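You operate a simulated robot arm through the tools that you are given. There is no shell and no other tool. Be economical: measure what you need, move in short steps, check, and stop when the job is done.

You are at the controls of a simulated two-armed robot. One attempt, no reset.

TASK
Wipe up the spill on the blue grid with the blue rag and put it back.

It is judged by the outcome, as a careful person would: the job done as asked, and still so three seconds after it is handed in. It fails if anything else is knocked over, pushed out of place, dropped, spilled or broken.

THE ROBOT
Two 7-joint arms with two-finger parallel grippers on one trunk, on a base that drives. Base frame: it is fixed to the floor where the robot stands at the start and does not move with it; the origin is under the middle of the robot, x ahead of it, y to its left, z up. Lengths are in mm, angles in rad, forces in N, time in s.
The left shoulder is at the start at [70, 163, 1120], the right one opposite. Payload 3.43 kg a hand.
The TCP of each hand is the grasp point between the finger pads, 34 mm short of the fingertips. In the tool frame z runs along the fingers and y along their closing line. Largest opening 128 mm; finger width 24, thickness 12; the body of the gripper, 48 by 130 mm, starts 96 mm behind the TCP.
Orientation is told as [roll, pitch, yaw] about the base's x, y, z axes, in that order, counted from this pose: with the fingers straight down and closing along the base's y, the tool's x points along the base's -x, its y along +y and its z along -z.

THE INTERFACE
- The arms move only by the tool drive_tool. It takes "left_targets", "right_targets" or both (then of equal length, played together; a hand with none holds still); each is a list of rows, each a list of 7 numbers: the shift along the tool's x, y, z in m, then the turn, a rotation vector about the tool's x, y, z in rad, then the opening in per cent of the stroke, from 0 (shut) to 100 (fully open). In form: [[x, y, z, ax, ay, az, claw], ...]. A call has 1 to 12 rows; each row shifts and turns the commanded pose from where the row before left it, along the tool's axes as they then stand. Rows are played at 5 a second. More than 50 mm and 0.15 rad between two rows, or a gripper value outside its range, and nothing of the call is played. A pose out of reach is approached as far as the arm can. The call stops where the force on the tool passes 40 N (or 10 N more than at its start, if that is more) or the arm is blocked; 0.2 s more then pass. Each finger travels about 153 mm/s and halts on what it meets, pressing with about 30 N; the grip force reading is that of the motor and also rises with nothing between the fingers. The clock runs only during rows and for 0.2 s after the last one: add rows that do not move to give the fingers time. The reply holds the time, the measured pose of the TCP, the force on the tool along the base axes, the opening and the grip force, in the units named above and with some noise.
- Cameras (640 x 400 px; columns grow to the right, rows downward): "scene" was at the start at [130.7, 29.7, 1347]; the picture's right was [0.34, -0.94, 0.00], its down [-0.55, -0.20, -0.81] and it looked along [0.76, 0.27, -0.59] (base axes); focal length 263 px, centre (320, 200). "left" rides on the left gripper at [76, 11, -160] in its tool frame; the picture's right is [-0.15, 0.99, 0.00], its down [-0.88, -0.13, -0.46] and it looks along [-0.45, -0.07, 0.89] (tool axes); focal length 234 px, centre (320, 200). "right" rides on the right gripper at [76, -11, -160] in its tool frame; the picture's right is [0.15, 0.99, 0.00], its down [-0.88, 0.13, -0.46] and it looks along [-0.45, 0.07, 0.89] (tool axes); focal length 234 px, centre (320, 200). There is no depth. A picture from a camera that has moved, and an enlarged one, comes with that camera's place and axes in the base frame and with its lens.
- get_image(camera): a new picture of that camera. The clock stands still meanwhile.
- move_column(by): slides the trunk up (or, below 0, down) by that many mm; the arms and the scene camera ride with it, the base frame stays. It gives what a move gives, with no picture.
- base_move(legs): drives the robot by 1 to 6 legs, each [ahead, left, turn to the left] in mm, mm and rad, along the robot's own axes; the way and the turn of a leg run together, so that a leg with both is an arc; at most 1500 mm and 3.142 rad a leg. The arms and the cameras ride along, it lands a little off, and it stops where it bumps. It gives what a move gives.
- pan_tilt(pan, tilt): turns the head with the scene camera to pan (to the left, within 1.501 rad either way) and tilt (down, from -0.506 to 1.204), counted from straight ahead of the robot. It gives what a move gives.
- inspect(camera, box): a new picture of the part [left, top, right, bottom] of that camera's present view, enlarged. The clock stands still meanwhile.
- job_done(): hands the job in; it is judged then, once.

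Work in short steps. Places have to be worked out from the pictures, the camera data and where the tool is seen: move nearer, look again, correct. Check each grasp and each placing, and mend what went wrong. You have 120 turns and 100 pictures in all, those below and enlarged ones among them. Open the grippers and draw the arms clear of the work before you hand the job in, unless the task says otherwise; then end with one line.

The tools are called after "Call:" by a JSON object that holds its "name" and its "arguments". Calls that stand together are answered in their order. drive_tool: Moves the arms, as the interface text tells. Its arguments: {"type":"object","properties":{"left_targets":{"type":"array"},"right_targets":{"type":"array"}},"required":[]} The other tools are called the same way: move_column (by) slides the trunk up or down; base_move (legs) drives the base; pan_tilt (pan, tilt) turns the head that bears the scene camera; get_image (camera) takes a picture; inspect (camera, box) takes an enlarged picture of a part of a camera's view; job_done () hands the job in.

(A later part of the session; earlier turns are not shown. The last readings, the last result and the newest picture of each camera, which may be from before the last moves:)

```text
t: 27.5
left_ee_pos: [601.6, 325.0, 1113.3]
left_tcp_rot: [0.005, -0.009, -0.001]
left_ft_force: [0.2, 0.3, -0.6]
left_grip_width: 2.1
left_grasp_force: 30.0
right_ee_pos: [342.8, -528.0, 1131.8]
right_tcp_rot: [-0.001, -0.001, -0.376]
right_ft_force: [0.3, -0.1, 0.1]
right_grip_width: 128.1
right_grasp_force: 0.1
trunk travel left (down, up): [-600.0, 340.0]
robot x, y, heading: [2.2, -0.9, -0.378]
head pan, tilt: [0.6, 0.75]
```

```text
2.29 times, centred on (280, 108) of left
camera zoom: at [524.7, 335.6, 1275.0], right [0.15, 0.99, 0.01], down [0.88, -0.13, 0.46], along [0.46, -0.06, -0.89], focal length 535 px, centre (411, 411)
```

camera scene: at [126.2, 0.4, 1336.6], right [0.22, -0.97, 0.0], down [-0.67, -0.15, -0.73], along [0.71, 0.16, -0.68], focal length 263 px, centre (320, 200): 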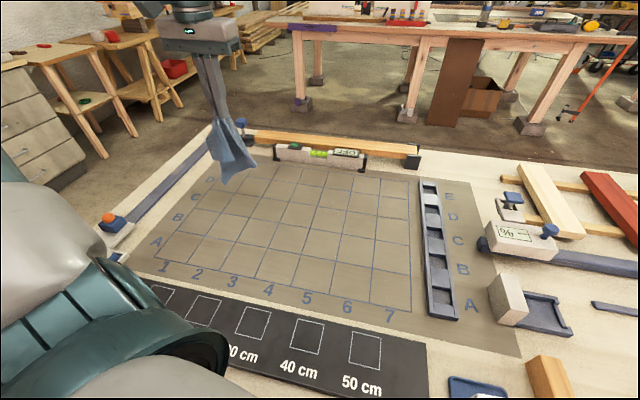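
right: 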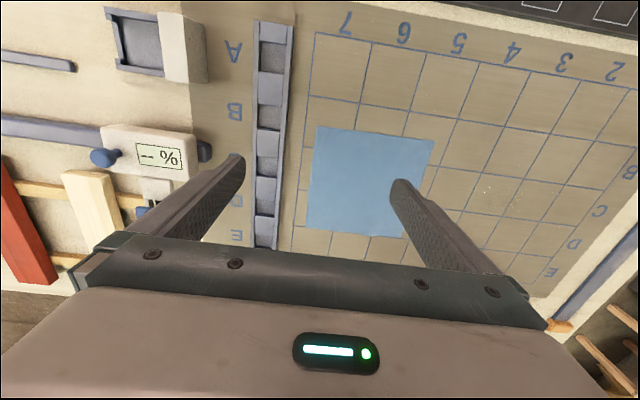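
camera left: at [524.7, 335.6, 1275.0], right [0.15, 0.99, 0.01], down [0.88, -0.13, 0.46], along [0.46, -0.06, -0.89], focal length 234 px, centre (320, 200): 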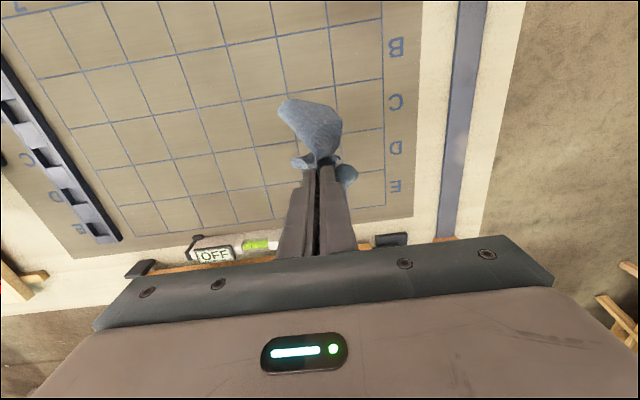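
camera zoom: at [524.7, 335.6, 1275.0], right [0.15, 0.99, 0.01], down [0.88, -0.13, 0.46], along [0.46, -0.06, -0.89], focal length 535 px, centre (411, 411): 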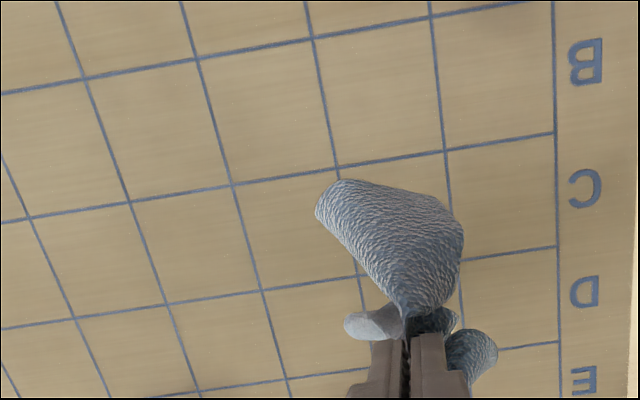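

The spill cell looks clean and dry. The laying-down start point is near this arm's inner limit, so I turn the base another 0.3 rad to the right, which also carries the rag toward its place.

Call:
{"name": "base_move", "arguments": {"legs": [[0, 0, -0.3]]}}

Call:
{"name": "pan_tilt", "arguments": {"pan": 0.8, "tilt": 0.72}}

Call:
{"name": "get_image", "arguments": {"camera": "scene"}}

Call:
{"name": "get_image", "arguments": {"camera": "left"}}

```text
t: 28.9
left_ee_pos: [670.0, 132.6, 1114.0]
left_tcp_rot: [0.006, -0.01, -0.299]
left_ft_force: [0.0, 0.2, -0.4]
left_grip_width: 1.9
left_grasp_force: 29.8
right_ee_pos: [172.0, -605.6, 1131.8]
right_tcp_rot: [0.0, -0.001, -0.677]
right_ft_force: [-0.2, -0.6, 0.2]
right_grip_width: 128.0
right_grasp_force: 0.0
trunk travel left (down, up): [-600.0, 340.0]
robot x, y, heading: [4.4, -1.6, -0.676]
head pan, tilt: [0.6, 0.75]
```

```text
t: 29.6
left_ee_pos: [670.1, 131.8, 1114.9]
left_tcp_rot: [0.006, -0.01, -0.3]
left_ft_force: [-0.2, 0.2, -0.5]
left_grip_width: 1.8
left_grasp_force: 30.6
right_ee_pos: [172.7, -605.5, 1130.8]
right_tcp_rot: [0.001, 0.0, -0.677]
right_ft_force: [-0.5, -0.2, 0.1]
right_grip_width: 127.9
right_grasp_force: 0.0
trunk travel left (down, up): [-600.0, 340.0]
robot x, y, heading: [-1.4, 3.2, -0.678]
head pan, tilt: [0.799, 0.721]
```

```text
62 pictures are left
camera scene: at [120.9, -21.1, 1339.1], right [0.12, -0.99, 0.0], down [-0.66, -0.08, -0.75], along [0.75, 0.09, -0.66], focal length 263 px, centre (320, 200)
```

scene: 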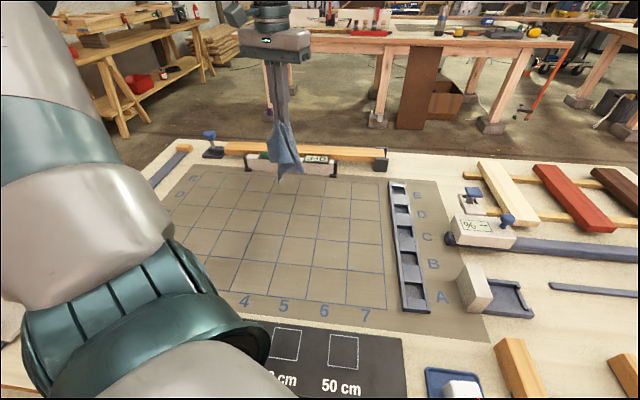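

```text
61 pictures are left
camera left: at [599.8, 165.5, 1274.9], right [0.43, 0.9, 0.01], down [0.8, -0.39, 0.46], along [0.42, -0.19, -0.89], focal length 234 px, centre (320, 200)
```

left: 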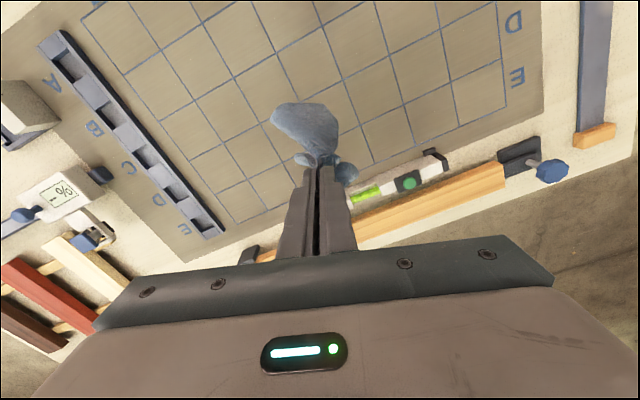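

I check the spill area from this new angle and the shape of the hanging rag.

Call:
{"name": "inspect", "arguments": {"camera": "scene", "box": [170, 160, 330, 260]}}

Call:
{"name": "inspect", "arguments": {"camera": "left", "box": [220, 0, 540, 200]}}

```text
4.00 times, centred on (250, 210) of scene
camera zoom: at [120.9, -21.1, 1339.1], right [0.12, -0.99, 0.0], down [-0.66, -0.08, -0.75], along [0.75, 0.09, -0.66], focal length 1050 px, centre (600, 160)
```

zoom: 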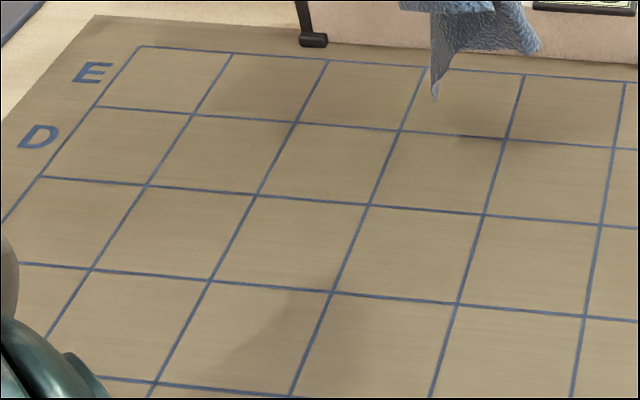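

```text
2.00 times, centred on (380, 100) of left
camera zoom: at [599.8, 165.5, 1274.9], right [0.43, 0.9, 0.01], down [0.8, -0.39, 0.46], along [0.42, -0.19, -0.89], focal length 468 px, centre (200, 400)
```

zoom: 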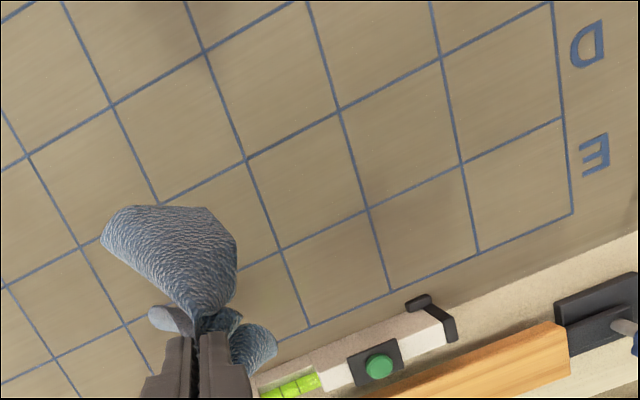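

The spot reads clean. I look at how the rag hangs before laying it down.

Call:
{"name": "inspect", "arguments": {"camera": "scene", "box": [232, 90, 344, 190]}}

```text
4.00 times, centred on (288, 140) of scene
camera zoom: at [120.9, -21.1, 1339.1], right [0.12, -0.99, 0.0], down [-0.66, -0.08, -0.75], along [0.75, 0.09, -0.66], focal length 1050 px, centre (448, 440)
```

zoom: 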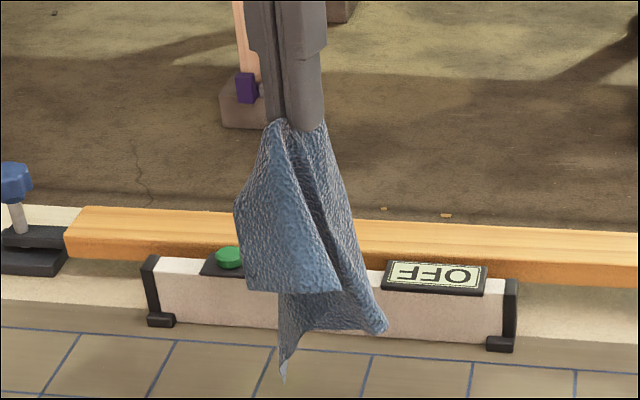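

The rag hangs bunched. I straighten the hand's yaw, carry it to about [611, -90], and lower it with the tail just above the board.

Call:
{"name": "drive_tool", "arguments": {"left_targets": [[0, 0, 0, 0, 0, -0.1, 0], [0, 0, 0, 0, 0, -0.1, 0], [0, 0, 0, 0, 0, -0.1, 0], [0.01, -0.037, 0, 0, 0, 0, 0], [0.01, -0.037, 0, 0, 0, 0, 0], [0.01, -0.037, 0, 0, 0, 0, 0], [0.01, -0.037, 0, 0, 0, 0, 0], [0.01, -0.037, 0, 0, 0, 0, 0], [0.009, -0.037, 0, 0, 0, 0, 0], [0, 0, 0.03, 0, 0, 0, 0], [0, 0, 0, 0, 0, 0, 0], [0, 0, 0, 0, 0, 0, 0]]}}

Call:
{"name": "get_image", "arguments": {"camera": "scene"}}

Call:
{"name": "get_image", "arguments": {"camera": "left"}}

```text
t: 32.2
left_ee_pos: [611.5, -90.8, 1082.2]
left_tcp_rot: [0.001, -0.012, 0.0]
left_ft_force: [0.7, 0.1, -0.4]
left_grip_width: 1.9
left_grasp_force: 30.7
right_ee_pos: [172.6, -605.6, 1131.7]
right_tcp_rot: [0.0, 0.0, -0.677]
right_ft_force: [0.2, 0.4, -0.1]
right_grip_width: 127.8
right_grasp_force: 0.0
trunk travel left (down, up): [-600.0, 340.0]
robot x, y, heading: [-3.3, -3.9, -0.673]
head pan, tilt: [0.799, 0.721]
```

```text
57 pictures are left
camera scene: at [121.0, -21.4, 1339.1], right [0.12, -0.99, 0.0], down [-0.66, -0.08, -0.75], along [0.75, 0.09, -0.66], focal length 263 px, centre (320, 200)
```

scene: 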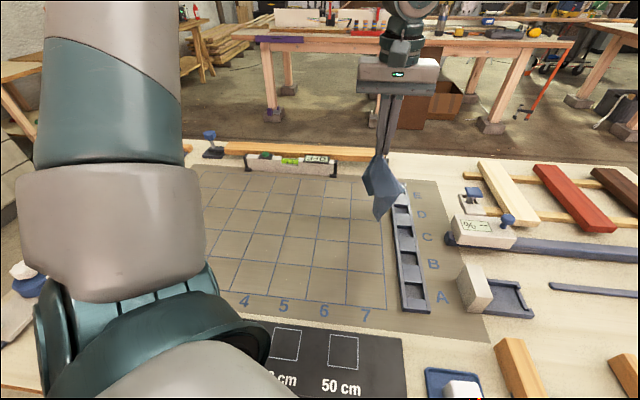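

```text
56 pictures are left
camera left: at [534.4, -78.7, 1242.8], right [0.15, 0.99, 0.0], down [0.88, -0.13, 0.46], along [0.46, -0.06, -0.89], focal length 234 px, centre (320, 200)
```

left: 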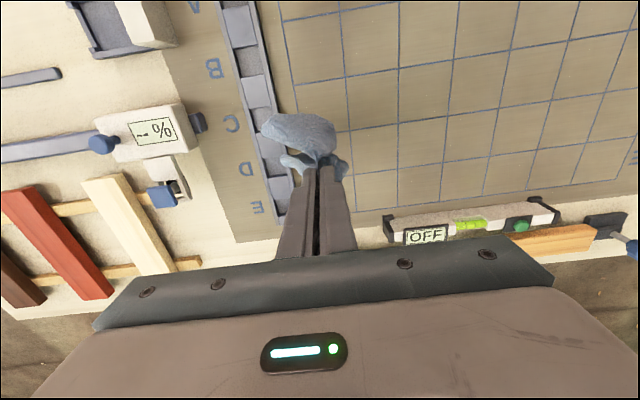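

Now I lay it down: lower while sweeping toward +y so the tail trails behind the hand.

Call:
{"name": "drive_tool", "arguments": {"left_targets": [[0, 0, 0.025, 0, 0, 0, 0], [0, 0.003, 0.02, 0, 0, 0, 0], [0, 0.018, 0.012, 0, 0, 0, 0], [0, 0.018, 0.015, 0, 0, 0, 0], [0, 0.018, 0.017, 0, 0, 0, 0], [0, 0.018, 0.019, 0, 0, 0, 0], [0, 0.017, 0.02, 0, 0, 0, 0], [0, 0.017, 0.02, 0, 0, 0, 0], [0, 0.017, 0.02, 0, 0, 0, 0], [0, 0.017, 0.02, 0, 0, 0, 0], [0, 0.017, 0.012, 0, 0, 0, 0], [0, 0, 0, 0, 0, 0, 0]]}}

Call:
{"name": "get_image", "arguments": {"camera": "scene"}}

Call:
{"name": "get_image", "arguments": {"camera": "left"}}

```text
t: 34.8
left_ee_pos: [612.5, 70.5, 882.8]
left_tcp_rot: [0.003, -0.009, 0.0]
left_ft_force: [-0.3, -0.6, -0.8]
left_grip_width: 1.9
left_grasp_force: 29.7
right_ee_pos: [173.3, -606.2, 1130.4]
right_tcp_rot: [0.0, -0.001, -0.678]
right_ft_force: [0.5, -0.3, 0.1]
right_grip_width: 127.9
right_grasp_force: 0.0
trunk travel left (down, up): [-600.0, 340.0]
robot x, y, heading: [-1.6, -0.6, -0.682]
head pan, tilt: [0.799, 0.721]
```

```text
55 pictures are left
camera scene: at [120.8, -21.7, 1339.1], right [0.12, -0.99, 0.0], down [-0.66, -0.08, -0.75], along [0.75, 0.09, -0.66], focal length 263 px, centre (320, 200)
```

scene: 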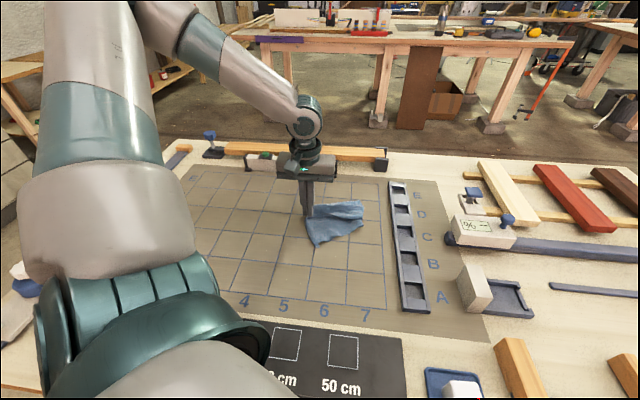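

```text
54 pictures are left
camera left: at [536.3, 82.2, 1043.7], right [0.15, 0.99, 0.0], down [0.88, -0.13, 0.46], along [0.46, -0.06, -0.89], focal length 234 px, centre (320, 200)
```

left: 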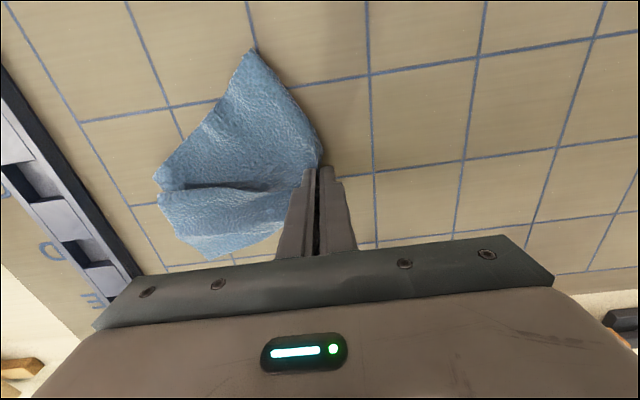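

It's laid out with a central pleat. I lower to contact and open the fingers while lightly pressing to spread the pinch.

Call:
{"name": "drive_tool", "arguments": {"left_targets": [[0, 0, 0.006, 0, 0, 0, 0], [0, 0, 0, 0, 0, 0, 8], [0, 0, 0, 0, 0, 0, 18], [0, 0, 0, 0, 0, 0, 28], [0, 0, 0, 0, 0, 0, 34], [0, 0, -0.02, 0, 0, 0, 34], [0, 0, -0.04, 0, 0, 0, 34], [0, 0.04, -0.02, 0, 0, 0, 34], [0, 0.04, 0, 0, 0, 0, 34], [0, 0.03, 0, 0, 0, 0, 34], [0, 0, 0, 0, 0, 0, 34]]}}

Call:
{"name": "get_image", "arguments": {"camera": "left"}}

Call:
{"name": "inspect", "arguments": {"camera": "scene", "box": [240, 160, 432, 280]}}

```text
t: 37.2
left_ee_pos: [613.0, 181.4, 958.6]
left_tcp_rot: [0.002, -0.009, 0.0]
left_ft_force: [-0.2, 0.3, -0.7]
left_grip_width: 43.8
left_grasp_force: 0.1
right_ee_pos: [172.1, -604.9, 1130.0]
right_tcp_rot: [-0.001, 0.0, -0.678]
right_ft_force: [-0.5, -1.0, -0.1]
right_grip_width: 127.9
right_grasp_force: 0.0
trunk travel left (down, up): [-600.0, 340.0]
robot x, y, heading: [1.6, -2.9, -0.675]
head pan, tilt: [0.799, 0.721]
```

```text
53 pictures are left
camera left: at [536.5, 192.3, 1119.5], right [0.15, 0.99, 0.0], down [0.88, -0.13, 0.46], along [0.46, -0.06, -0.89], focal length 234 px, centre (320, 200)
```

left: 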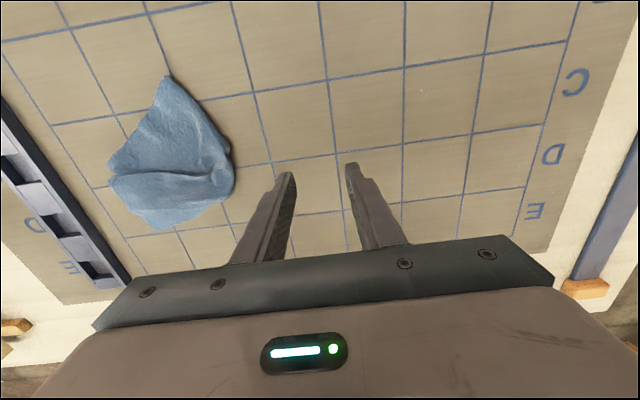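

```text
3.33 times, centred on (336, 220) of scene
camera zoom: at [121.5, -21.3, 1339.0], right [0.12, -0.99, 0.0], down [-0.66, -0.08, -0.75], along [0.75, 0.09, -0.66], focal length 875 px, centre (267, 133)
```

zoom: 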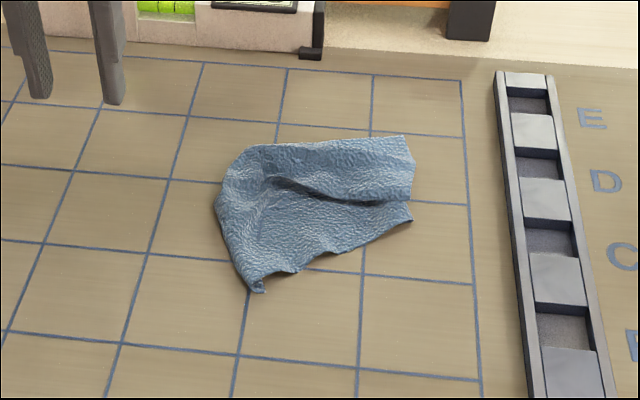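

The spill cells show no glints. The rag is back but pleated, so I'll flatten it by pressing near its corners and pulling outward, starting with the near-right corner at about [600, -65].

Call:
{"name": "drive_tool", "arguments": {"left_targets": [[0.002, -0.049, 0, 0, 0, 0, 0], [0.002, -0.049, 0, 0, 0, 0, 0], [0.003, -0.049, 0, 0, 0, 0, 0], [0.003, -0.049, 0, 0, 0, 0, 0], [0.003, -0.049, 0, 0, 0, 0, 0], [0, 0, 0.045, 0, 0, 0, 0], [0, 0, 0.032, 0, 0, 0, 0], [0, 0, 0.004, 0, 0, 0, 0], [0, 0, 0, 0, 0, 0, 0]]}}

Call:
{"name": "get_image", "arguments": {"camera": "left"}}

```text
t: 39.2
left_ee_pos: [600.7, -65.5, 877.2]
left_tcp_rot: [0.003, -0.012, 0.0]
left_ft_force: [-0.7, -0.5, 2.2]
left_grip_width: 0.2
left_grasp_force: 29.9
right_ee_pos: [171.9, -605.3, 1130.9]
right_tcp_rot: [0.001, 0.001, -0.676]
right_ft_force: [-0.3, -0.2, -0.5]
right_grip_width: 128.0
right_grasp_force: 0.3
trunk travel left (down, up): [-600.0, 340.0]
robot x, y, heading: [1.7, -1.4, -0.683]
head pan, tilt: [0.799, 0.721]
```

```text
51 pictures are left
camera left: at [523.9, -53.8, 1037.1], right [0.15, 0.99, 0.0], down [0.88, -0.13, 0.46], along [0.46, -0.07, -0.89], focal length 234 px, centre (320, 200)
```

left: 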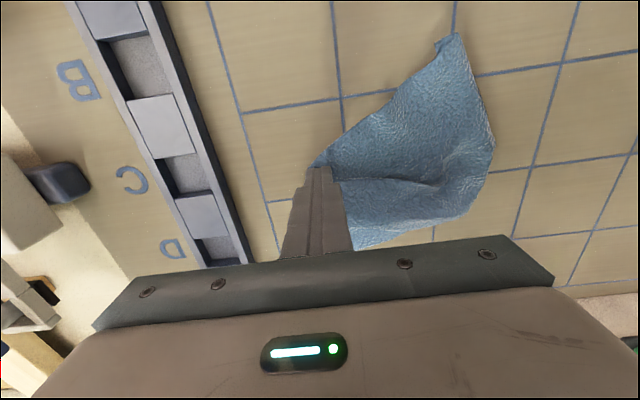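

The fingertips are on the corner flap. I press a little and pull it toward -x, slightly -y.

Call:
{"name": "drive_tool", "arguments": {"left_targets": [[0.006, 0.003, 0, 0, 0, 0, 0], [0, 0, 0.003, 0, 0, 0, 0], [0.01, -0.003, 0, 0, 0, 0, 0], [0.01, -0.003, 0, 0, 0, 0, 0], [0.01, -0.003, 0, 0, 0, 0, 0], [0.01, -0.003, 0, 0, 0, 0, 0], [0.01, -0.003, 0, 0, 0, 0, 0], [0, 0, 0, 0, 0, 0, 0]]}}

Call:
{"name": "get_image", "arguments": {"camera": "left"}}

```text
t: 40.3
left_ee_pos: [571.6, -68.7, 876.6]
left_tcp_rot: [-0.002, -0.017, 0.002]
left_ft_force: [-1.9, 3.7, 20.6]
left_grip_width: 0.1
left_grasp_force: 30.0
right_ee_pos: [170.7, -605.2, 1132.4]
right_tcp_rot: [0.0, -0.001, -0.678]
right_ft_force: [0.2, -0.7, 0.1]
right_grip_width: 128.1
right_grasp_force: 0.0
trunk travel left (down, up): [-600.0, 340.0]
robot x, y, heading: [2.4, 1.4, -0.671]
head pan, tilt: [0.799, 0.721]
stopped in row 5 (left hand): the force on the tool passed its limit (the readings are from after the stop); the commanded pose is now the measured one
```

```text
50 pictures are left
camera left: at [493.4, -57.3, 1036.0], right [0.15, 0.99, 0.0], down [0.87, -0.13, 0.47], along [0.47, -0.07, -0.88], focal length 234 px, centre (320, 200)
```

left: 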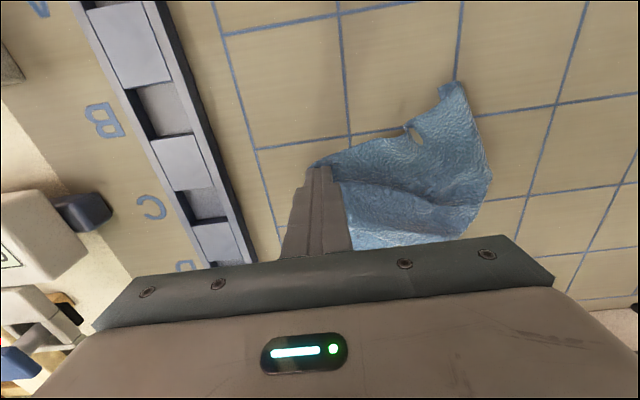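

The corner follows. I continue with slightly less pressure.

Call:
{"name": "drive_tool", "arguments": {"left_targets": [[0.01, -0.003, 0.0005, 0, 0, 0, 0], [0.01, -0.003, 0, 0, 0, 0, 0], [0.01, -0.003, 0, 0, 0, 0, 0], [0.01, -0.003, -0.0003, 0, 0, 0, 0], [0.01, -0.003, -0.0003, 0, 0, 0, 0], [0.01, -0.003, 0, 0, 0, 0, 0], [0, 0, 0, 0, 0, 0, 0]]}}

Call:
{"name": "get_image", "arguments": {"camera": "left"}}

Call:
{"name": "inspect", "arguments": {"camera": "scene", "box": [240, 160, 432, 280]}}

```text
t: 41.1
left_ee_pos: [545.9, -78.3, 875.7]
left_tcp_rot: [-0.005, -0.021, 0.0]
left_ft_force: [-2.2, 3.0, 19.6]
left_grip_width: 0.0
left_grasp_force: 29.5
right_ee_pos: [169.8, -605.7, 1131.8]
right_tcp_rot: [0.002, -0.005, -0.676]
right_ft_force: [-0.2, -0.2, 0.3]
right_grip_width: 127.7
right_grasp_force: 0.1
trunk travel left (down, up): [-600.0, 340.0]
robot x, y, heading: [-0.4, 0.5, -0.677]
head pan, tilt: [0.799, 0.721]
stopped in row 3 (left hand): the force on the tool passed its limit (the readings are from after the stop); the commanded pose is now the measured one
```

```text
49 pictures are left
camera left: at [467.7, -65.3, 1035.8], right [0.15, 0.99, 0.0], down [0.87, -0.13, 0.47], along [0.47, -0.07, -0.88], focal length 234 px, centre (320, 200)
```

left: 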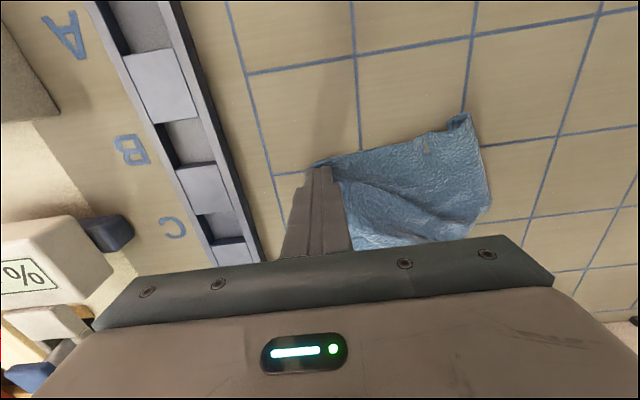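

```text
3.33 times, centred on (336, 220) of scene
camera zoom: at [119.3, -20.0, 1339.1], right [0.12, -0.99, 0.0], down [-0.65, -0.08, -0.75], along [0.75, 0.09, -0.66], focal length 875 px, centre (267, 133)
```

zoom: 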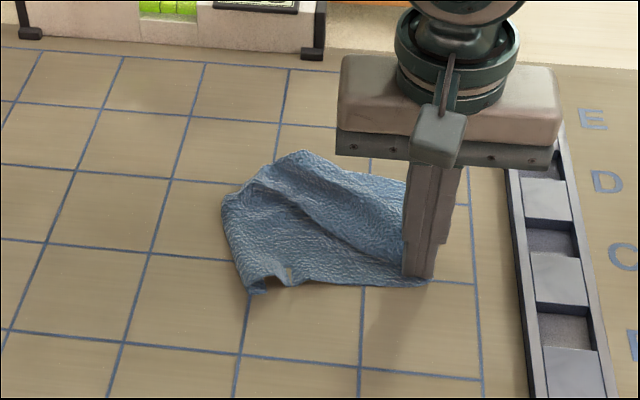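

Working well. I undo the small tilt that has built up and pull this corner the last ~35 mm.

Call:
{"name": "drive_tool", "arguments": {"left_targets": [[0, 0, -0.003, 0.004, 0.02, 0, 0], [0, 0, 0.003, 0, 0, 0, 0], [0.008, -0.003, 0, 0, 0, 0, 0], [0.008, -0.003, 0, 0, 0, 0, 0], [0.008, -0.003, -0.0003, 0, 0, 0, 0], [0.008, -0.002, -0.0003, 0, 0, 0, 0], [0, 0, -0.03, 0, 0, 0, 0], [0, 0, -0.04, 0, 0, 0, 0], [0, 0, 0, 0, 0, 0, 0]]}}

Call:
{"name": "get_image", "arguments": {"camera": "left"}}

Call:
{"name": "inspect", "arguments": {"camera": "scene", "box": [240, 160, 432, 280]}}

```text
t: 43.1
left_ee_pos: [516.5, -87.5, 944.0]
left_tcp_rot: [-0.006, 0.003, 0.001]
left_ft_force: [-0.8, 0.7, 0.0]
left_grip_width: 0.0
left_grasp_force: 30.4
right_ee_pos: [173.4, -606.3, 1130.1]
right_tcp_rot: [0.002, 0.0, -0.678]
right_ft_force: [0.2, -0.8, 0.1]
right_grip_width: 128.3
right_grasp_force: 0.1
trunk travel left (down, up): [-600.0, 340.0]
robot x, y, heading: [4.2, -0.2, -0.677]
head pan, tilt: [0.799, 0.721]
```

```text
47 pictures are left
camera left: at [441.3, -76.3, 1105.5], right [0.15, 0.99, -0.01], down [0.88, -0.13, 0.45], along [0.45, -0.07, -0.89], focal length 234 px, centre (320, 200)
```

left: 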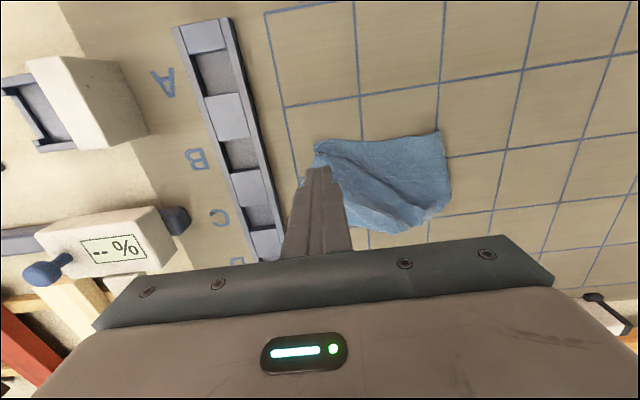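

```text
3.33 times, centred on (336, 220) of scene
camera zoom: at [122.5, -21.6, 1338.9], right [0.12, -0.99, 0.0], down [-0.66, -0.08, -0.75], along [0.74, 0.09, -0.66], focal length 875 px, centre (267, 133)
```

zoom: 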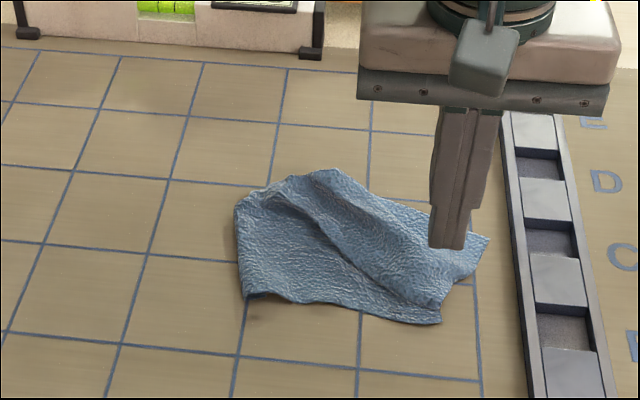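

The near-right corner is at [500, -96], right on target. The far-right corner has been drawn to about [581, -130], so I press just inside it and pull toward [690, -90].

Call:
{"name": "drive_tool", "arguments": {"left_targets": [[-0.03, -0.014, 0, 0, 0, 0, 0], [-0.03, -0.014, 0.01, 0, 0, 0, 0], [0, 0, 0.045, 0, 0, 0, 0], [0, 0, 0.011, 0, 0, 0, 0], [0, 0, 0.003, 0, 0, 0, 0], [0, 0, 0.002, 0, 0, 0, 0], [0, 0, 0, 0, 0, 0, 0]]}}

Call:
{"name": "get_image", "arguments": {"camera": "left"}}

```text
t: 44.7
left_ee_pos: [576.1, -117.2, 874.6]
left_tcp_rot: [-0.008, 0.0, 0.0]
left_ft_force: [3.8, 1.6, 17.7]
left_grip_width: 0.2
left_grasp_force: 29.9
right_ee_pos: [171.3, -605.3, 1132.4]
right_tcp_rot: [0.001, -0.001, -0.676]
right_ft_force: [1.3, 0.2, -0.2]
right_grip_width: 128.2
right_grasp_force: 0.1
trunk travel left (down, up): [-600.0, 340.0]
robot x, y, heading: [0.5, 5.4, -0.677]
head pan, tilt: [0.799, 0.721]
```

```text
45 pictures are left
camera left: at [499.7, -103.9, 1036.5], right [0.15, 0.99, -0.01], down [0.88, -0.13, 0.46], along [0.45, -0.07, -0.89], focal length 234 px, centre (320, 200)
```

left: 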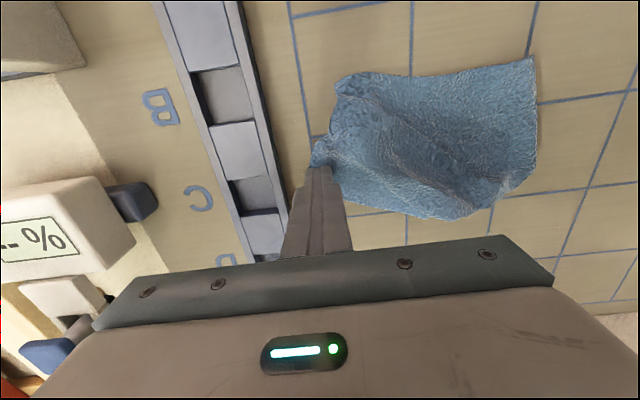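

The fingertips are on the far-right corner. I pull it outward.

Call:
{"name": "drive_tool", "arguments": {"left_targets": [[-0.01, 0.002, 0, 0, 0, 0, 0], [-0.01, 0.002, 0, 0, 0, 0, 0], [-0.01, 0.002, 0, 0, 0, 0, 0], [-0.01, 0.002, 0, 0, 0, 0, 0], [-0.01, 0.002, 0, 0, 0, 0, 0], [-0.01, 0.003, 0, 0, 0, 0, 0], [-0.01, 0.003, 0, 0, 0, 0, 0], [-0.01, 0.003, 0, 0, 0, 0, 0], [-0.01, 0.003, 0, 0, 0, 0, 0], [-0.01, 0.003, 0, 0, 0, 0, 0], [0, 0, 0, 0, 0, 0, 0]]}}

Call:
{"name": "get_image", "arguments": {"camera": "left"}}

Call:
{"name": "inspect", "arguments": {"camera": "scene", "box": [240, 160, 432, 280]}}

```text
t: 47.1
left_ee_pos: [673.9, -91.9, 875.1]
left_tcp_rot: [-0.008, 0.0, -0.001]
left_ft_force: [-3.2, -1.7, 14.3]
left_grip_width: 0.1
left_grasp_force: 29.8
right_ee_pos: [171.2, -605.6, 1131.2]
right_tcp_rot: [0.002, -0.001, -0.678]
right_ft_force: [0.5, -0.7, 0.2]
right_grip_width: 128.2
right_grasp_force: 0.0
trunk travel left (down, up): [-600.0, 340.0]
robot x, y, heading: [4.0, 1.5, -0.677]
head pan, tilt: [0.799, 0.721]
```

```text
44 pictures are left
camera left: at [599.2, -78.8, 1036.6], right [0.15, 0.99, -0.01], down [0.88, -0.13, 0.46], along [0.45, -0.07, -0.89], focal length 234 px, centre (320, 200)
```

left: 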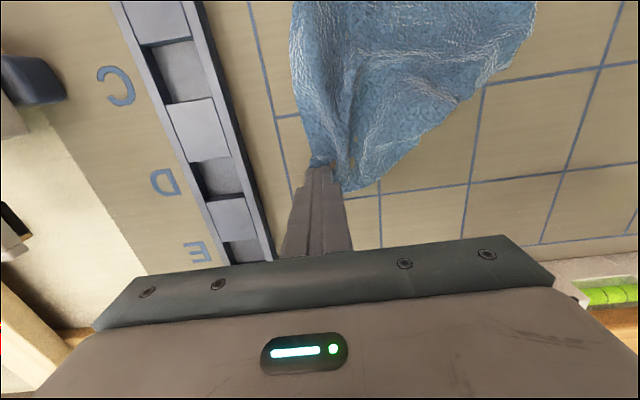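

```text
3.33 times, centred on (336, 220) of scene
camera zoom: at [119.2, -20.9, 1339.4], right [0.12, -0.99, 0.0], down [-0.65, -0.08, -0.75], along [0.75, 0.09, -0.66], focal length 875 px, centre (267, 133)
```

zoom: 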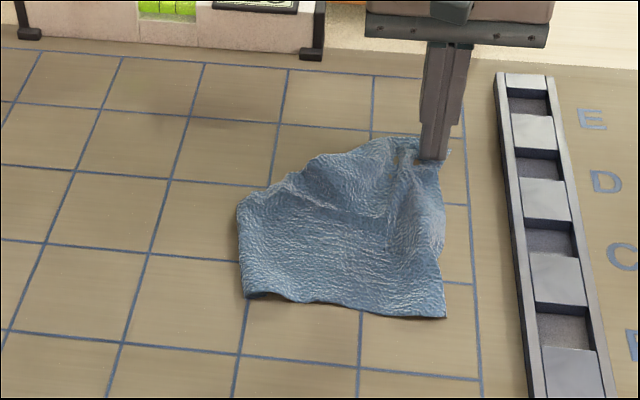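

Excellent, the right side is straight now. I pull the last bit, lift and look at the left half.

Call:
{"name": "drive_tool", "arguments": {"left_targets": [[-0.006, 0, 0, 0, 0, 0, 0], [-0.006, 0, 0, 0, 0, 0, 0], [0, 0, -0.03, 0, 0, 0, 0], [0, 0, -0.04, 0, 0, 0, 0], [0, 0.045, -0.02, 0, 0, 0, 0], [0, 0.045, 0, 0, 0, 0, 0], [0, 0.045, 0, 0, 0, 0, 0], [0, 0.045, 0, 0, 0, 0, 0], [0, 0, 0, 0, 0, 0, 0]]}}

Call:
{"name": "inspect", "arguments": {"camera": "left", "box": [80, 0, 400, 200]}}

Call:
{"name": "inspect", "arguments": {"camera": "scene", "box": [240, 160, 432, 280]}}

```text
t: 49.1
left_ee_pos: [686.8, 87.9, 962.7]
left_tcp_rot: [-0.005, 0.003, -0.001]
left_ft_force: [-0.1, -0.4, 0.1]
left_grip_width: 0.0
left_grasp_force: 29.9
right_ee_pos: [172.0, -607.1, 1130.1]
right_tcp_rot: [0.001, 0.0, -0.676]
right_ft_force: [0.4, 0.1, -0.5]
right_grip_width: 128.0
right_grasp_force: 0.1
trunk travel left (down, up): [-600.0, 340.0]
robot x, y, heading: [-1.8, -0.6, -0.676]
head pan, tilt: [0.799, 0.721]
```

```text
2.00 times, centred on (240, 100) of left
camera zoom: at [611.7, 100.7, 1123.9], right [0.15, 0.99, 0.0], down [0.88, -0.13, 0.45], along [0.45, -0.07, -0.89], focal length 468 px, centre (480, 400)
```

zoom: 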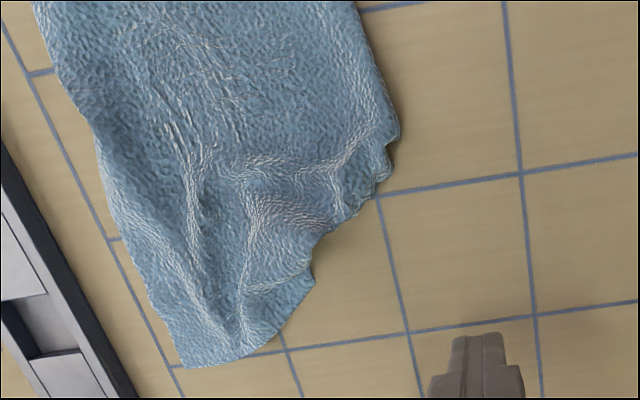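

```text
3.33 times, centred on (336, 220) of scene
camera zoom: at [121.4, -22.8, 1339.0], right [0.12, -0.99, 0.0], down [-0.66, -0.08, -0.75], along [0.75, 0.09, -0.66], focal length 875 px, centre (267, 133)
```

zoom: 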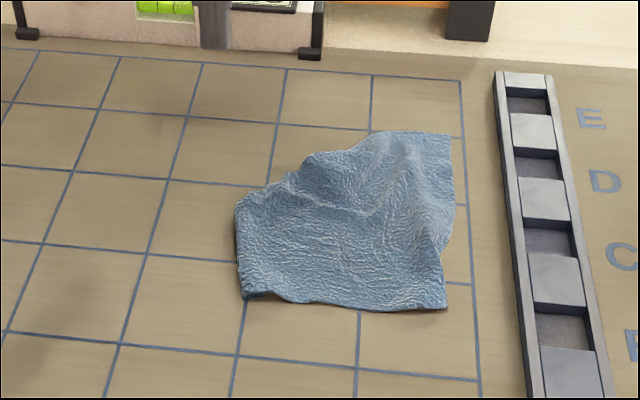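

The far-left corner is tucked under along a fold from about [590, 55] to [652, -20]. I turn the hand so the fingers close across that fold and come above its midpoint.

Call:
{"name": "drive_tool", "arguments": {"left_targets": [[0, 0, 0, 0, 0, 0.145, 35], [0, 0, 0, 0, 0, 0.145, 35], [0, 0, 0, 0, 0, 0.145, 35], [0, 0, 0, 0, 0, 0.145, 35], [0, 0, 0, 0, 0, 0.145, 35], [0, 0, 0, 0, 0, 0.145, 35], [-0.004, -0.048, 0, 0, 0, 0, 35], [-0.004, -0.048, 0, 0, 0, 0, 35], [0, 0, 0.04, 0, 0, 0, 35], [0, 0, 0.03, 0, 0, 0, 35], [0, 0, 0, 0, 0, 0, 35]]}}

Call:
{"name": "get_image", "arguments": {"camera": "left"}}

Call:
{"name": "inspect", "arguments": {"camera": "scene", "box": [240, 160, 432, 280]}}

```text
t: 51.5
left_ee_pos: [619.0, 19.6, 894.0]
left_tcp_rot: [-0.006, -0.003, -0.873]
left_ft_force: [0.4, -0.2, 0.8]
left_grip_width: 44.9
left_grasp_force: 0.1
right_ee_pos: [171.4, -605.3, 1131.7]
right_tcp_rot: [-0.001, -0.002, -0.677]
right_ft_force: [0.1, -0.8, -0.5]
right_grip_width: 127.8
right_grasp_force: 0.0
trunk travel left (down, up): [-600.0, 340.0]
robot x, y, heading: [2.1, 4.8, -0.675]
head pan, tilt: [0.799, 0.721]
```

```text
40 pictures are left
camera left: at [580.0, 86.7, 1054.2], right [0.85, 0.53, -0.01], down [0.47, -0.75, 0.46], along [0.24, -0.39, -0.89], focal length 234 px, centre (320, 200)
```

left: 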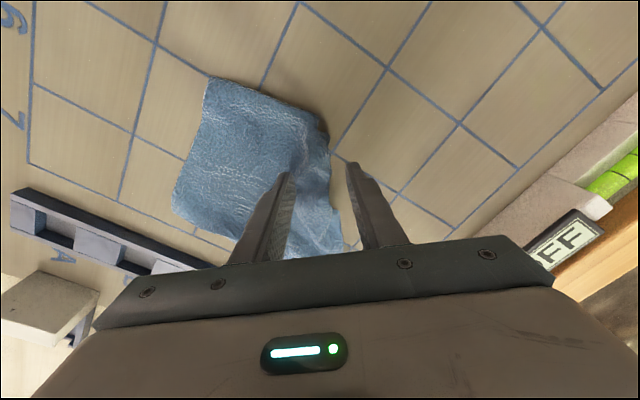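

```text
3.33 times, centred on (336, 220) of scene
camera zoom: at [120.9, -20.7, 1339.2], right [0.12, -0.99, 0.0], down [-0.65, -0.08, -0.75], along [0.75, 0.09, -0.66], focal length 875 px, centre (267, 133)
```

zoom: 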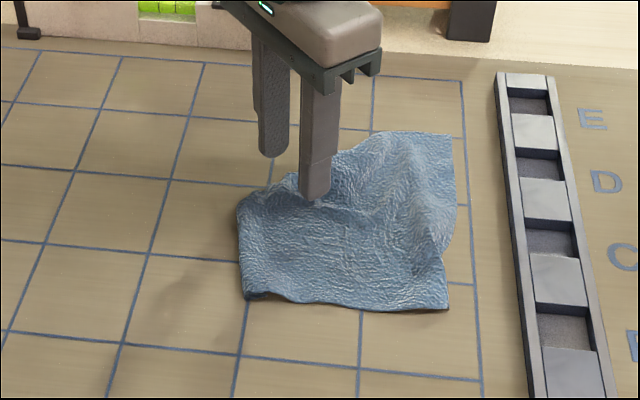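

The fingers straddle the fold. I lower to just above the board and close.

Call:
{"name": "drive_tool", "arguments": {"left_targets": [[0, 0, 0.012, 0, 0, 0, 35], [0, 0, 0.006, 0, 0, 0, 35], [0, 0, 0, 0, 0, 0, 25], [0, 0, 0, 0, 0, 0, 10], [0, 0, 0, 0, 0, 0, 0], [0, 0, 0, 0, 0, 0, 0], [0, 0, 0, 0, 0, 0, 0]]}}

Call:
{"name": "get_image", "arguments": {"camera": "left"}}

```text
t: 53.1
left_ee_pos: [619.5, 20.6, 876.3]
left_tcp_rot: [-0.005, -0.003, -0.869]
left_ft_force: [-0.6, -0.3, 6.0]
left_grip_width: 2.5
left_grasp_force: 30.1
right_ee_pos: [171.6, -605.2, 1131.3]
right_tcp_rot: [0.0, 0.001, -0.677]
right_ft_force: [0.1, -1.1, -0.3]
right_grip_width: 128.2
right_grasp_force: 0.0
trunk travel left (down, up): [-600.0, 340.0]
robot x, y, heading: [-0.6, -0.2, -0.677]
head pan, tilt: [0.799, 0.721]
```

```text
38 pictures are left
camera left: at [579.6, 87.0, 1036.7], right [0.85, 0.53, -0.01], down [0.47, -0.75, 0.46], along [0.24, -0.39, -0.89], focal length 234 px, centre (320, 200)
```

left: 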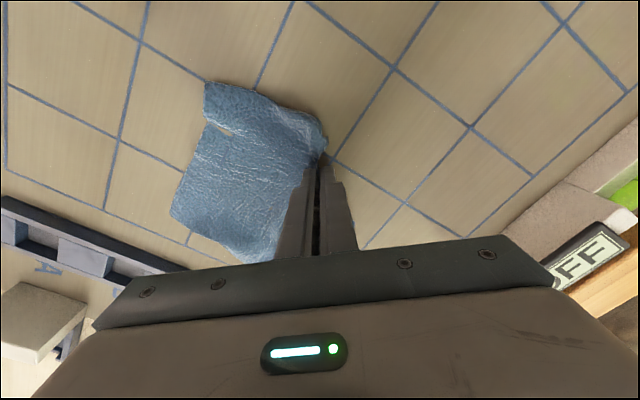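

Gripped (2.5 mm of cloth). I lift about 90 mm and look at whether the tucked flap drops free.

Call:
{"name": "drive_tool", "arguments": {"left_targets": [[0, 0, -0.03, 0, 0, 0, 0], [0, 0, -0.03, 0, 0, 0, 0], [0, 0, -0.03, 0, 0, 0, 0], [0, 0, 0, 0, 0, 0, 0], [0, 0, 0, 0, 0, 0, 0]]}}

Call:
{"name": "get_image", "arguments": {"camera": "left"}}

Call:
{"name": "inspect", "arguments": {"camera": "scene", "box": [240, 160, 432, 280]}}

```text
t: 54.3
left_ee_pos: [618.6, 20.9, 965.6]
left_tcp_rot: [-0.006, -0.003, -0.869]
left_ft_force: [-1.1, 0.2, -0.2]
left_grip_width: 2.4
left_grasp_force: 30.4
right_ee_pos: [172.4, -605.5, 1132.4]
right_tcp_rot: [-0.001, 0.0, -0.677]
right_ft_force: [-0.2, 0.3, 0.3]
right_grip_width: 127.9
right_grasp_force: 0.0
trunk travel left (down, up): [-600.0, 340.0]
robot x, y, heading: [2.5, 1.9, -0.676]
head pan, tilt: [0.799, 0.721]
```

```text
37 pictures are left
camera left: at [579.2, 87.6, 1126.0], right [0.85, 0.53, -0.01], down [0.47, -0.75, 0.46], along [0.24, -0.39, -0.89], focal length 234 px, centre (320, 200)
```

left: 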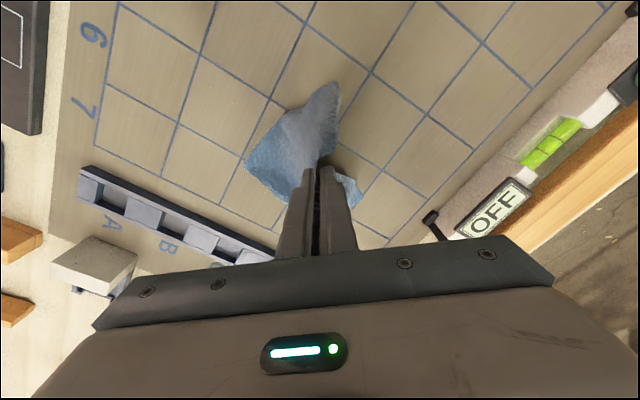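

```text
3.33 times, centred on (336, 220) of scene
camera zoom: at [121.3, -20.8, 1339.1], right [0.12, -0.99, 0.0], down [-0.66, -0.08, -0.75], along [0.75, 0.09, -0.66], focal length 875 px, centre (267, 133)
```

zoom: 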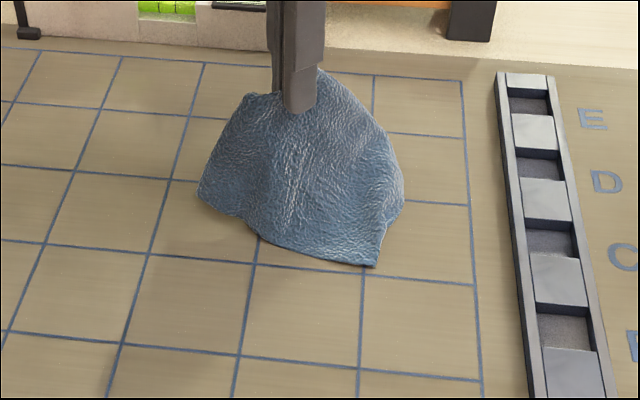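

The tent shape shows the flap hanging inside; it's about 110 mm long. I lift a bit more, swing outward along the diagonal, then lower while moving back inward so the flap lands outward.

Call:
{"name": "drive_tool", "arguments": {"left_targets": [[0, 0.02, -0.03, 0, 0, 0, 0], [0, 0.03, -0.01, 0, 0, 0, 0], [0, 0.04, 0, 0, 0, 0, 0], [0, 0, 0, 0, 0, 0, 0], [0, -0.01, 0.02, 0, 0, 0, 0], [0, -0.015, 0.02, 0, 0, 0, 0], [0, -0.015, 0.02, 0, 0, 0, 0], [0, -0.015, 0.02, 0, 0, 0, 0], [0, -0.015, 0.02, 0, 0, 0, 0], [0, -0.015, 0.015, 0, 0, 0, 0], [0, 0, 0, 0, 0, 0, 0]]}}

Call:
{"name": "get_image", "arguments": {"camera": "left"}}

Call:
{"name": "inspect", "arguments": {"camera": "scene", "box": [240, 160, 432, 280]}}

```text
t: 56.7
left_ee_pos: [623.4, 23.9, 891.2]
left_tcp_rot: [-0.006, -0.006, -0.868]
left_ft_force: [-0.8, 0.8, 0.0]
left_grip_width: 2.5
left_grasp_force: 30.0
right_ee_pos: [172.0, -604.5, 1132.2]
right_tcp_rot: [0.0, 0.0, -0.676]
right_ft_force: [-0.3, 0.0, -0.5]
right_grip_width: 128.1
right_grasp_force: 0.0
trunk travel left (down, up): [-600.0, 340.0]
robot x, y, heading: [-0.2, 2.2, -0.674]
head pan, tilt: [0.799, 0.721]
```

```text
35 pictures are left
camera left: at [583.4, 90.8, 1051.3], right [0.85, 0.53, -0.01], down [0.47, -0.75, 0.46], along [0.24, -0.39, -0.89], focal length 234 px, centre (320, 200)
```

left: 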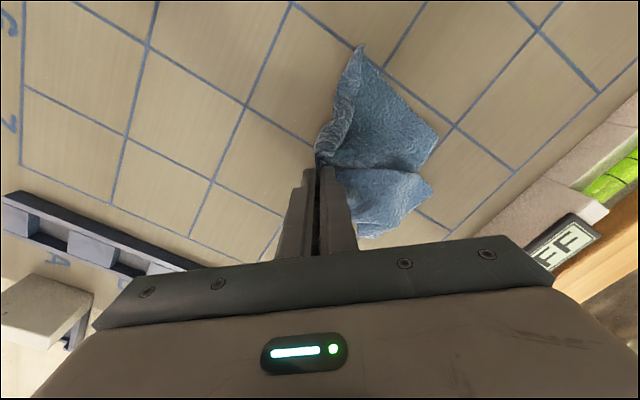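

```text
3.33 times, centred on (336, 220) of scene
camera zoom: at [121.3, -20.4, 1339.1], right [0.12, -0.99, 0.0], down [-0.66, -0.08, -0.75], along [0.75, 0.09, -0.66], focal length 875 px, centre (267, 133)
```

zoom: 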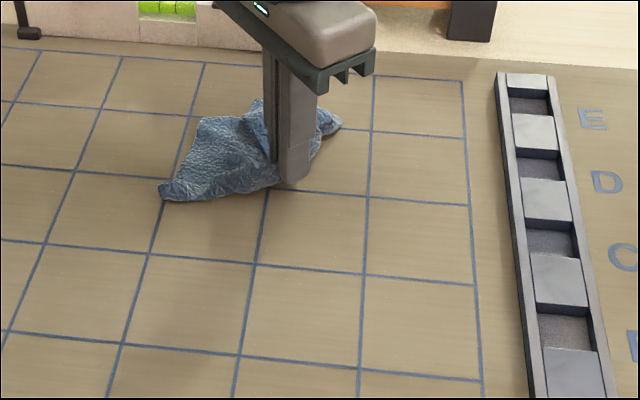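

The whole rag swung outward rather than just the flap. I release it here and look at how it lies, to pick a real corner to work with.

Call:
{"name": "drive_tool", "arguments": {"left_targets": [[0, 0, 0.013, 0, 0, 0, 0], [0, 0, 0, 0, 0, 0, 15], [0, 0, 0, 0, 0, 0, 30], [0, 0, -0.04, 0, 0, 0, 30], [0, 0, -0.045, 0, 0, 0, 30], [0, -0.045, 0, 0, 0, 0, 30], [0, -0.045, 0, 0, 0, 0, 30], [-0.045, 0, -0.01, 0, 0, 0, 30], [-0.045, 0, -0.01, 0, 0, 0, 30], [0, 0, 0, 0, 0, 0, 30]]}}

Call:
{"name": "inspect", "arguments": {"camera": "left", "box": [240, 0, 560, 200]}}

Call:
{"name": "inspect", "arguments": {"camera": "scene", "box": [240, 160, 400, 260]}}

```text
t: 58.9
left_ee_pos: [611.9, -101.6, 984.0]
left_tcp_rot: [-0.007, -0.004, -0.868]
left_ft_force: [-0.2, -0.6, -0.9]
left_grip_width: 38.4
left_grasp_force: 0.1
right_ee_pos: [172.6, -604.7, 1132.6]
right_tcp_rot: [-0.001, 0.0, -0.677]
right_ft_force: [-0.1, -0.1, -0.6]
right_grip_width: 128.0
right_grasp_force: 0.1
trunk travel left (down, up): [-600.0, 340.0]
robot x, y, heading: [0.3, -0.6, -0.678]
head pan, tilt: [0.799, 0.721]
```

```text
2.00 times, centred on (400, 100) of left
camera zoom: at [572.5, -34.6, 1145.3], right [0.85, 0.53, -0.01], down [0.47, -0.75, 0.46], along [0.24, -0.39, -0.89], focal length 468 px, centre (160, 400)
```

zoom: 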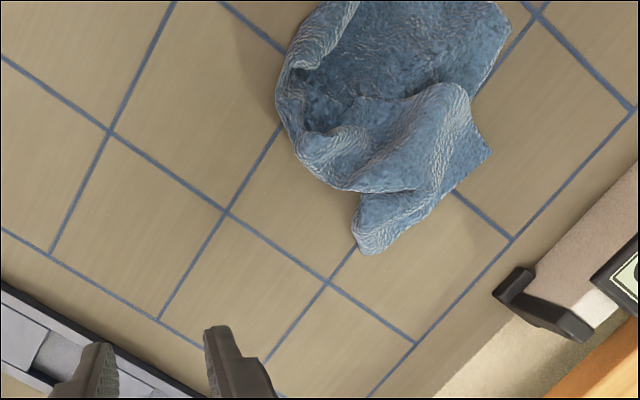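

```text
4.00 times, centred on (320, 210) of scene
camera zoom: at [120.7, -19.7, 1339.2], right [0.12, -0.99, 0.0], down [-0.65, -0.08, -0.75], along [0.75, 0.09, -0.66], focal length 1050 px, centre (320, 160)
```

zoom: 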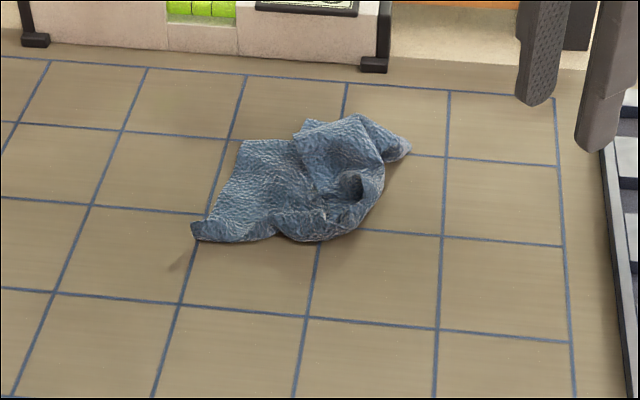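

The rag is crumpled, with a clear corner spike near [702, 3]. I'll pinch that corner, let the rag hang freely so the folds fall out, and lay it back along its diagonal.

Call:
{"name": "drive_tool", "arguments": {"left_targets": [[0.006, 0.046, 0, 0, 0, 0, 30], [0.006, 0.046, 0, 0, 0, 0, 30], [0.012, 0.046, 0, 0, 0, 0, 30], [0, 0, 0.045, 0, 0, 0, 30], [0, 0, 0.04, 0, 0, 0, 30], [0, 0, 0, 0, 0, 0, 30]]}}

Call:
{"name": "get_image", "arguments": {"camera": "left"}}

```text
t: 60.3
left_ee_pos: [703.1, 5.0, 897.2]
left_tcp_rot: [-0.004, -0.007, -0.868]
left_ft_force: [-0.1, -0.5, -0.9]
left_grip_width: 38.5
left_grasp_force: 0.1
right_ee_pos: [172.4, -605.0, 1131.5]
right_tcp_rot: [0.0, -0.001, -0.676]
right_ft_force: [0.1, -1.2, 0.2]
right_grip_width: 127.9
right_grasp_force: 0.0
trunk travel left (down, up): [-600.0, 340.0]
robot x, y, heading: [3.1, 3.6, -0.674]
head pan, tilt: [0.799, 0.721]
```

```text
31 pictures are left
camera left: at [663.1, 71.5, 1058.7], right [0.85, 0.53, -0.01], down [0.47, -0.75, 0.46], along [0.24, -0.39, -0.89], focal length 234 px, centre (320, 200)
```

left: 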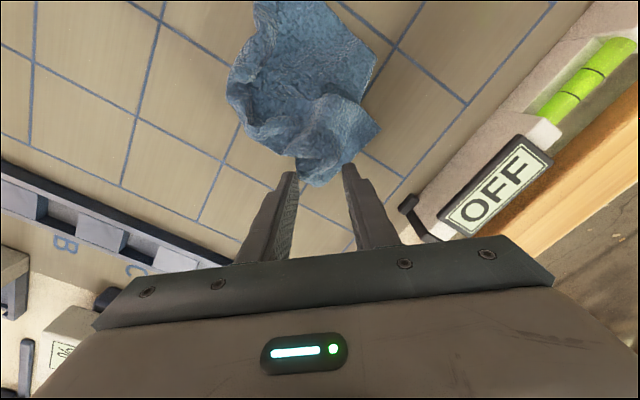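

The spike sits neatly between the fingers. I move 12 mm further over it, lower, close and lift a little.

Call:
{"name": "drive_tool", "arguments": {"left_targets": [[0.012, -0.001, 0, 0, 0, 0, 30], [0, 0, 0.014, 0, 0, 0, 30], [0, 0, 0.006, 0, 0, 0, 30], [0, 0, 0, 0, 0, 0, 15], [0, 0, 0, 0, 0, 0, 0], [0, 0, 0, 0, 0, 0, 0], [0, 0, 0, 0, 0, 0, 0], [0, 0, -0.04, 0, 0, 0, 0], [0, 0, -0.045, 0, 0, 0, 0], [0, 0, 0, 0, 0, 0, 0]]}}

Call:
{"name": "get_image", "arguments": {"camera": "scene"}}

```text
t: 62.5
left_ee_pos: [694.8, 12.5, 961.9]
left_tcp_rot: [-0.007, -0.002, -0.871]
left_ft_force: [-0.1, 0.0, -0.4]
left_grip_width: 3.2
left_grasp_force: 30.0
right_ee_pos: [173.5, -606.3, 1131.1]
right_tcp_rot: [0.0, 0.001, -0.678]
right_ft_force: [0.3, -0.1, 0.4]
right_grip_width: 127.9
right_grasp_force: 0.0
trunk travel left (down, up): [-600.0, 340.0]
robot x, y, heading: [-2.4, 2.8, -0.676]
head pan, tilt: [0.799, 0.721]
```

```text
30 pictures are left
camera scene: at [122.3, -21.0, 1339.0], right [0.12, -0.99, 0.0], down [-0.66, -0.08, -0.75], along [0.74, 0.09, -0.66], focal length 263 px, centre (320, 200)
```

scene: 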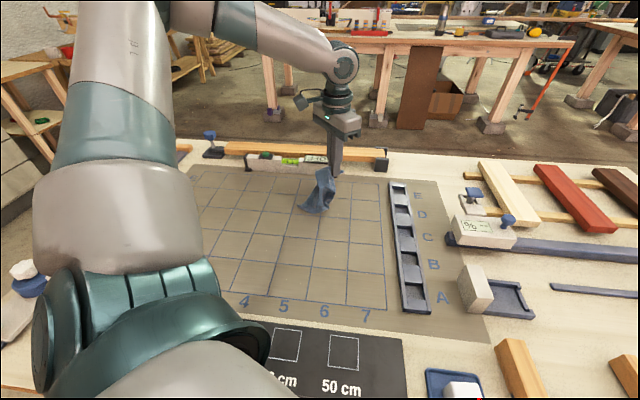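

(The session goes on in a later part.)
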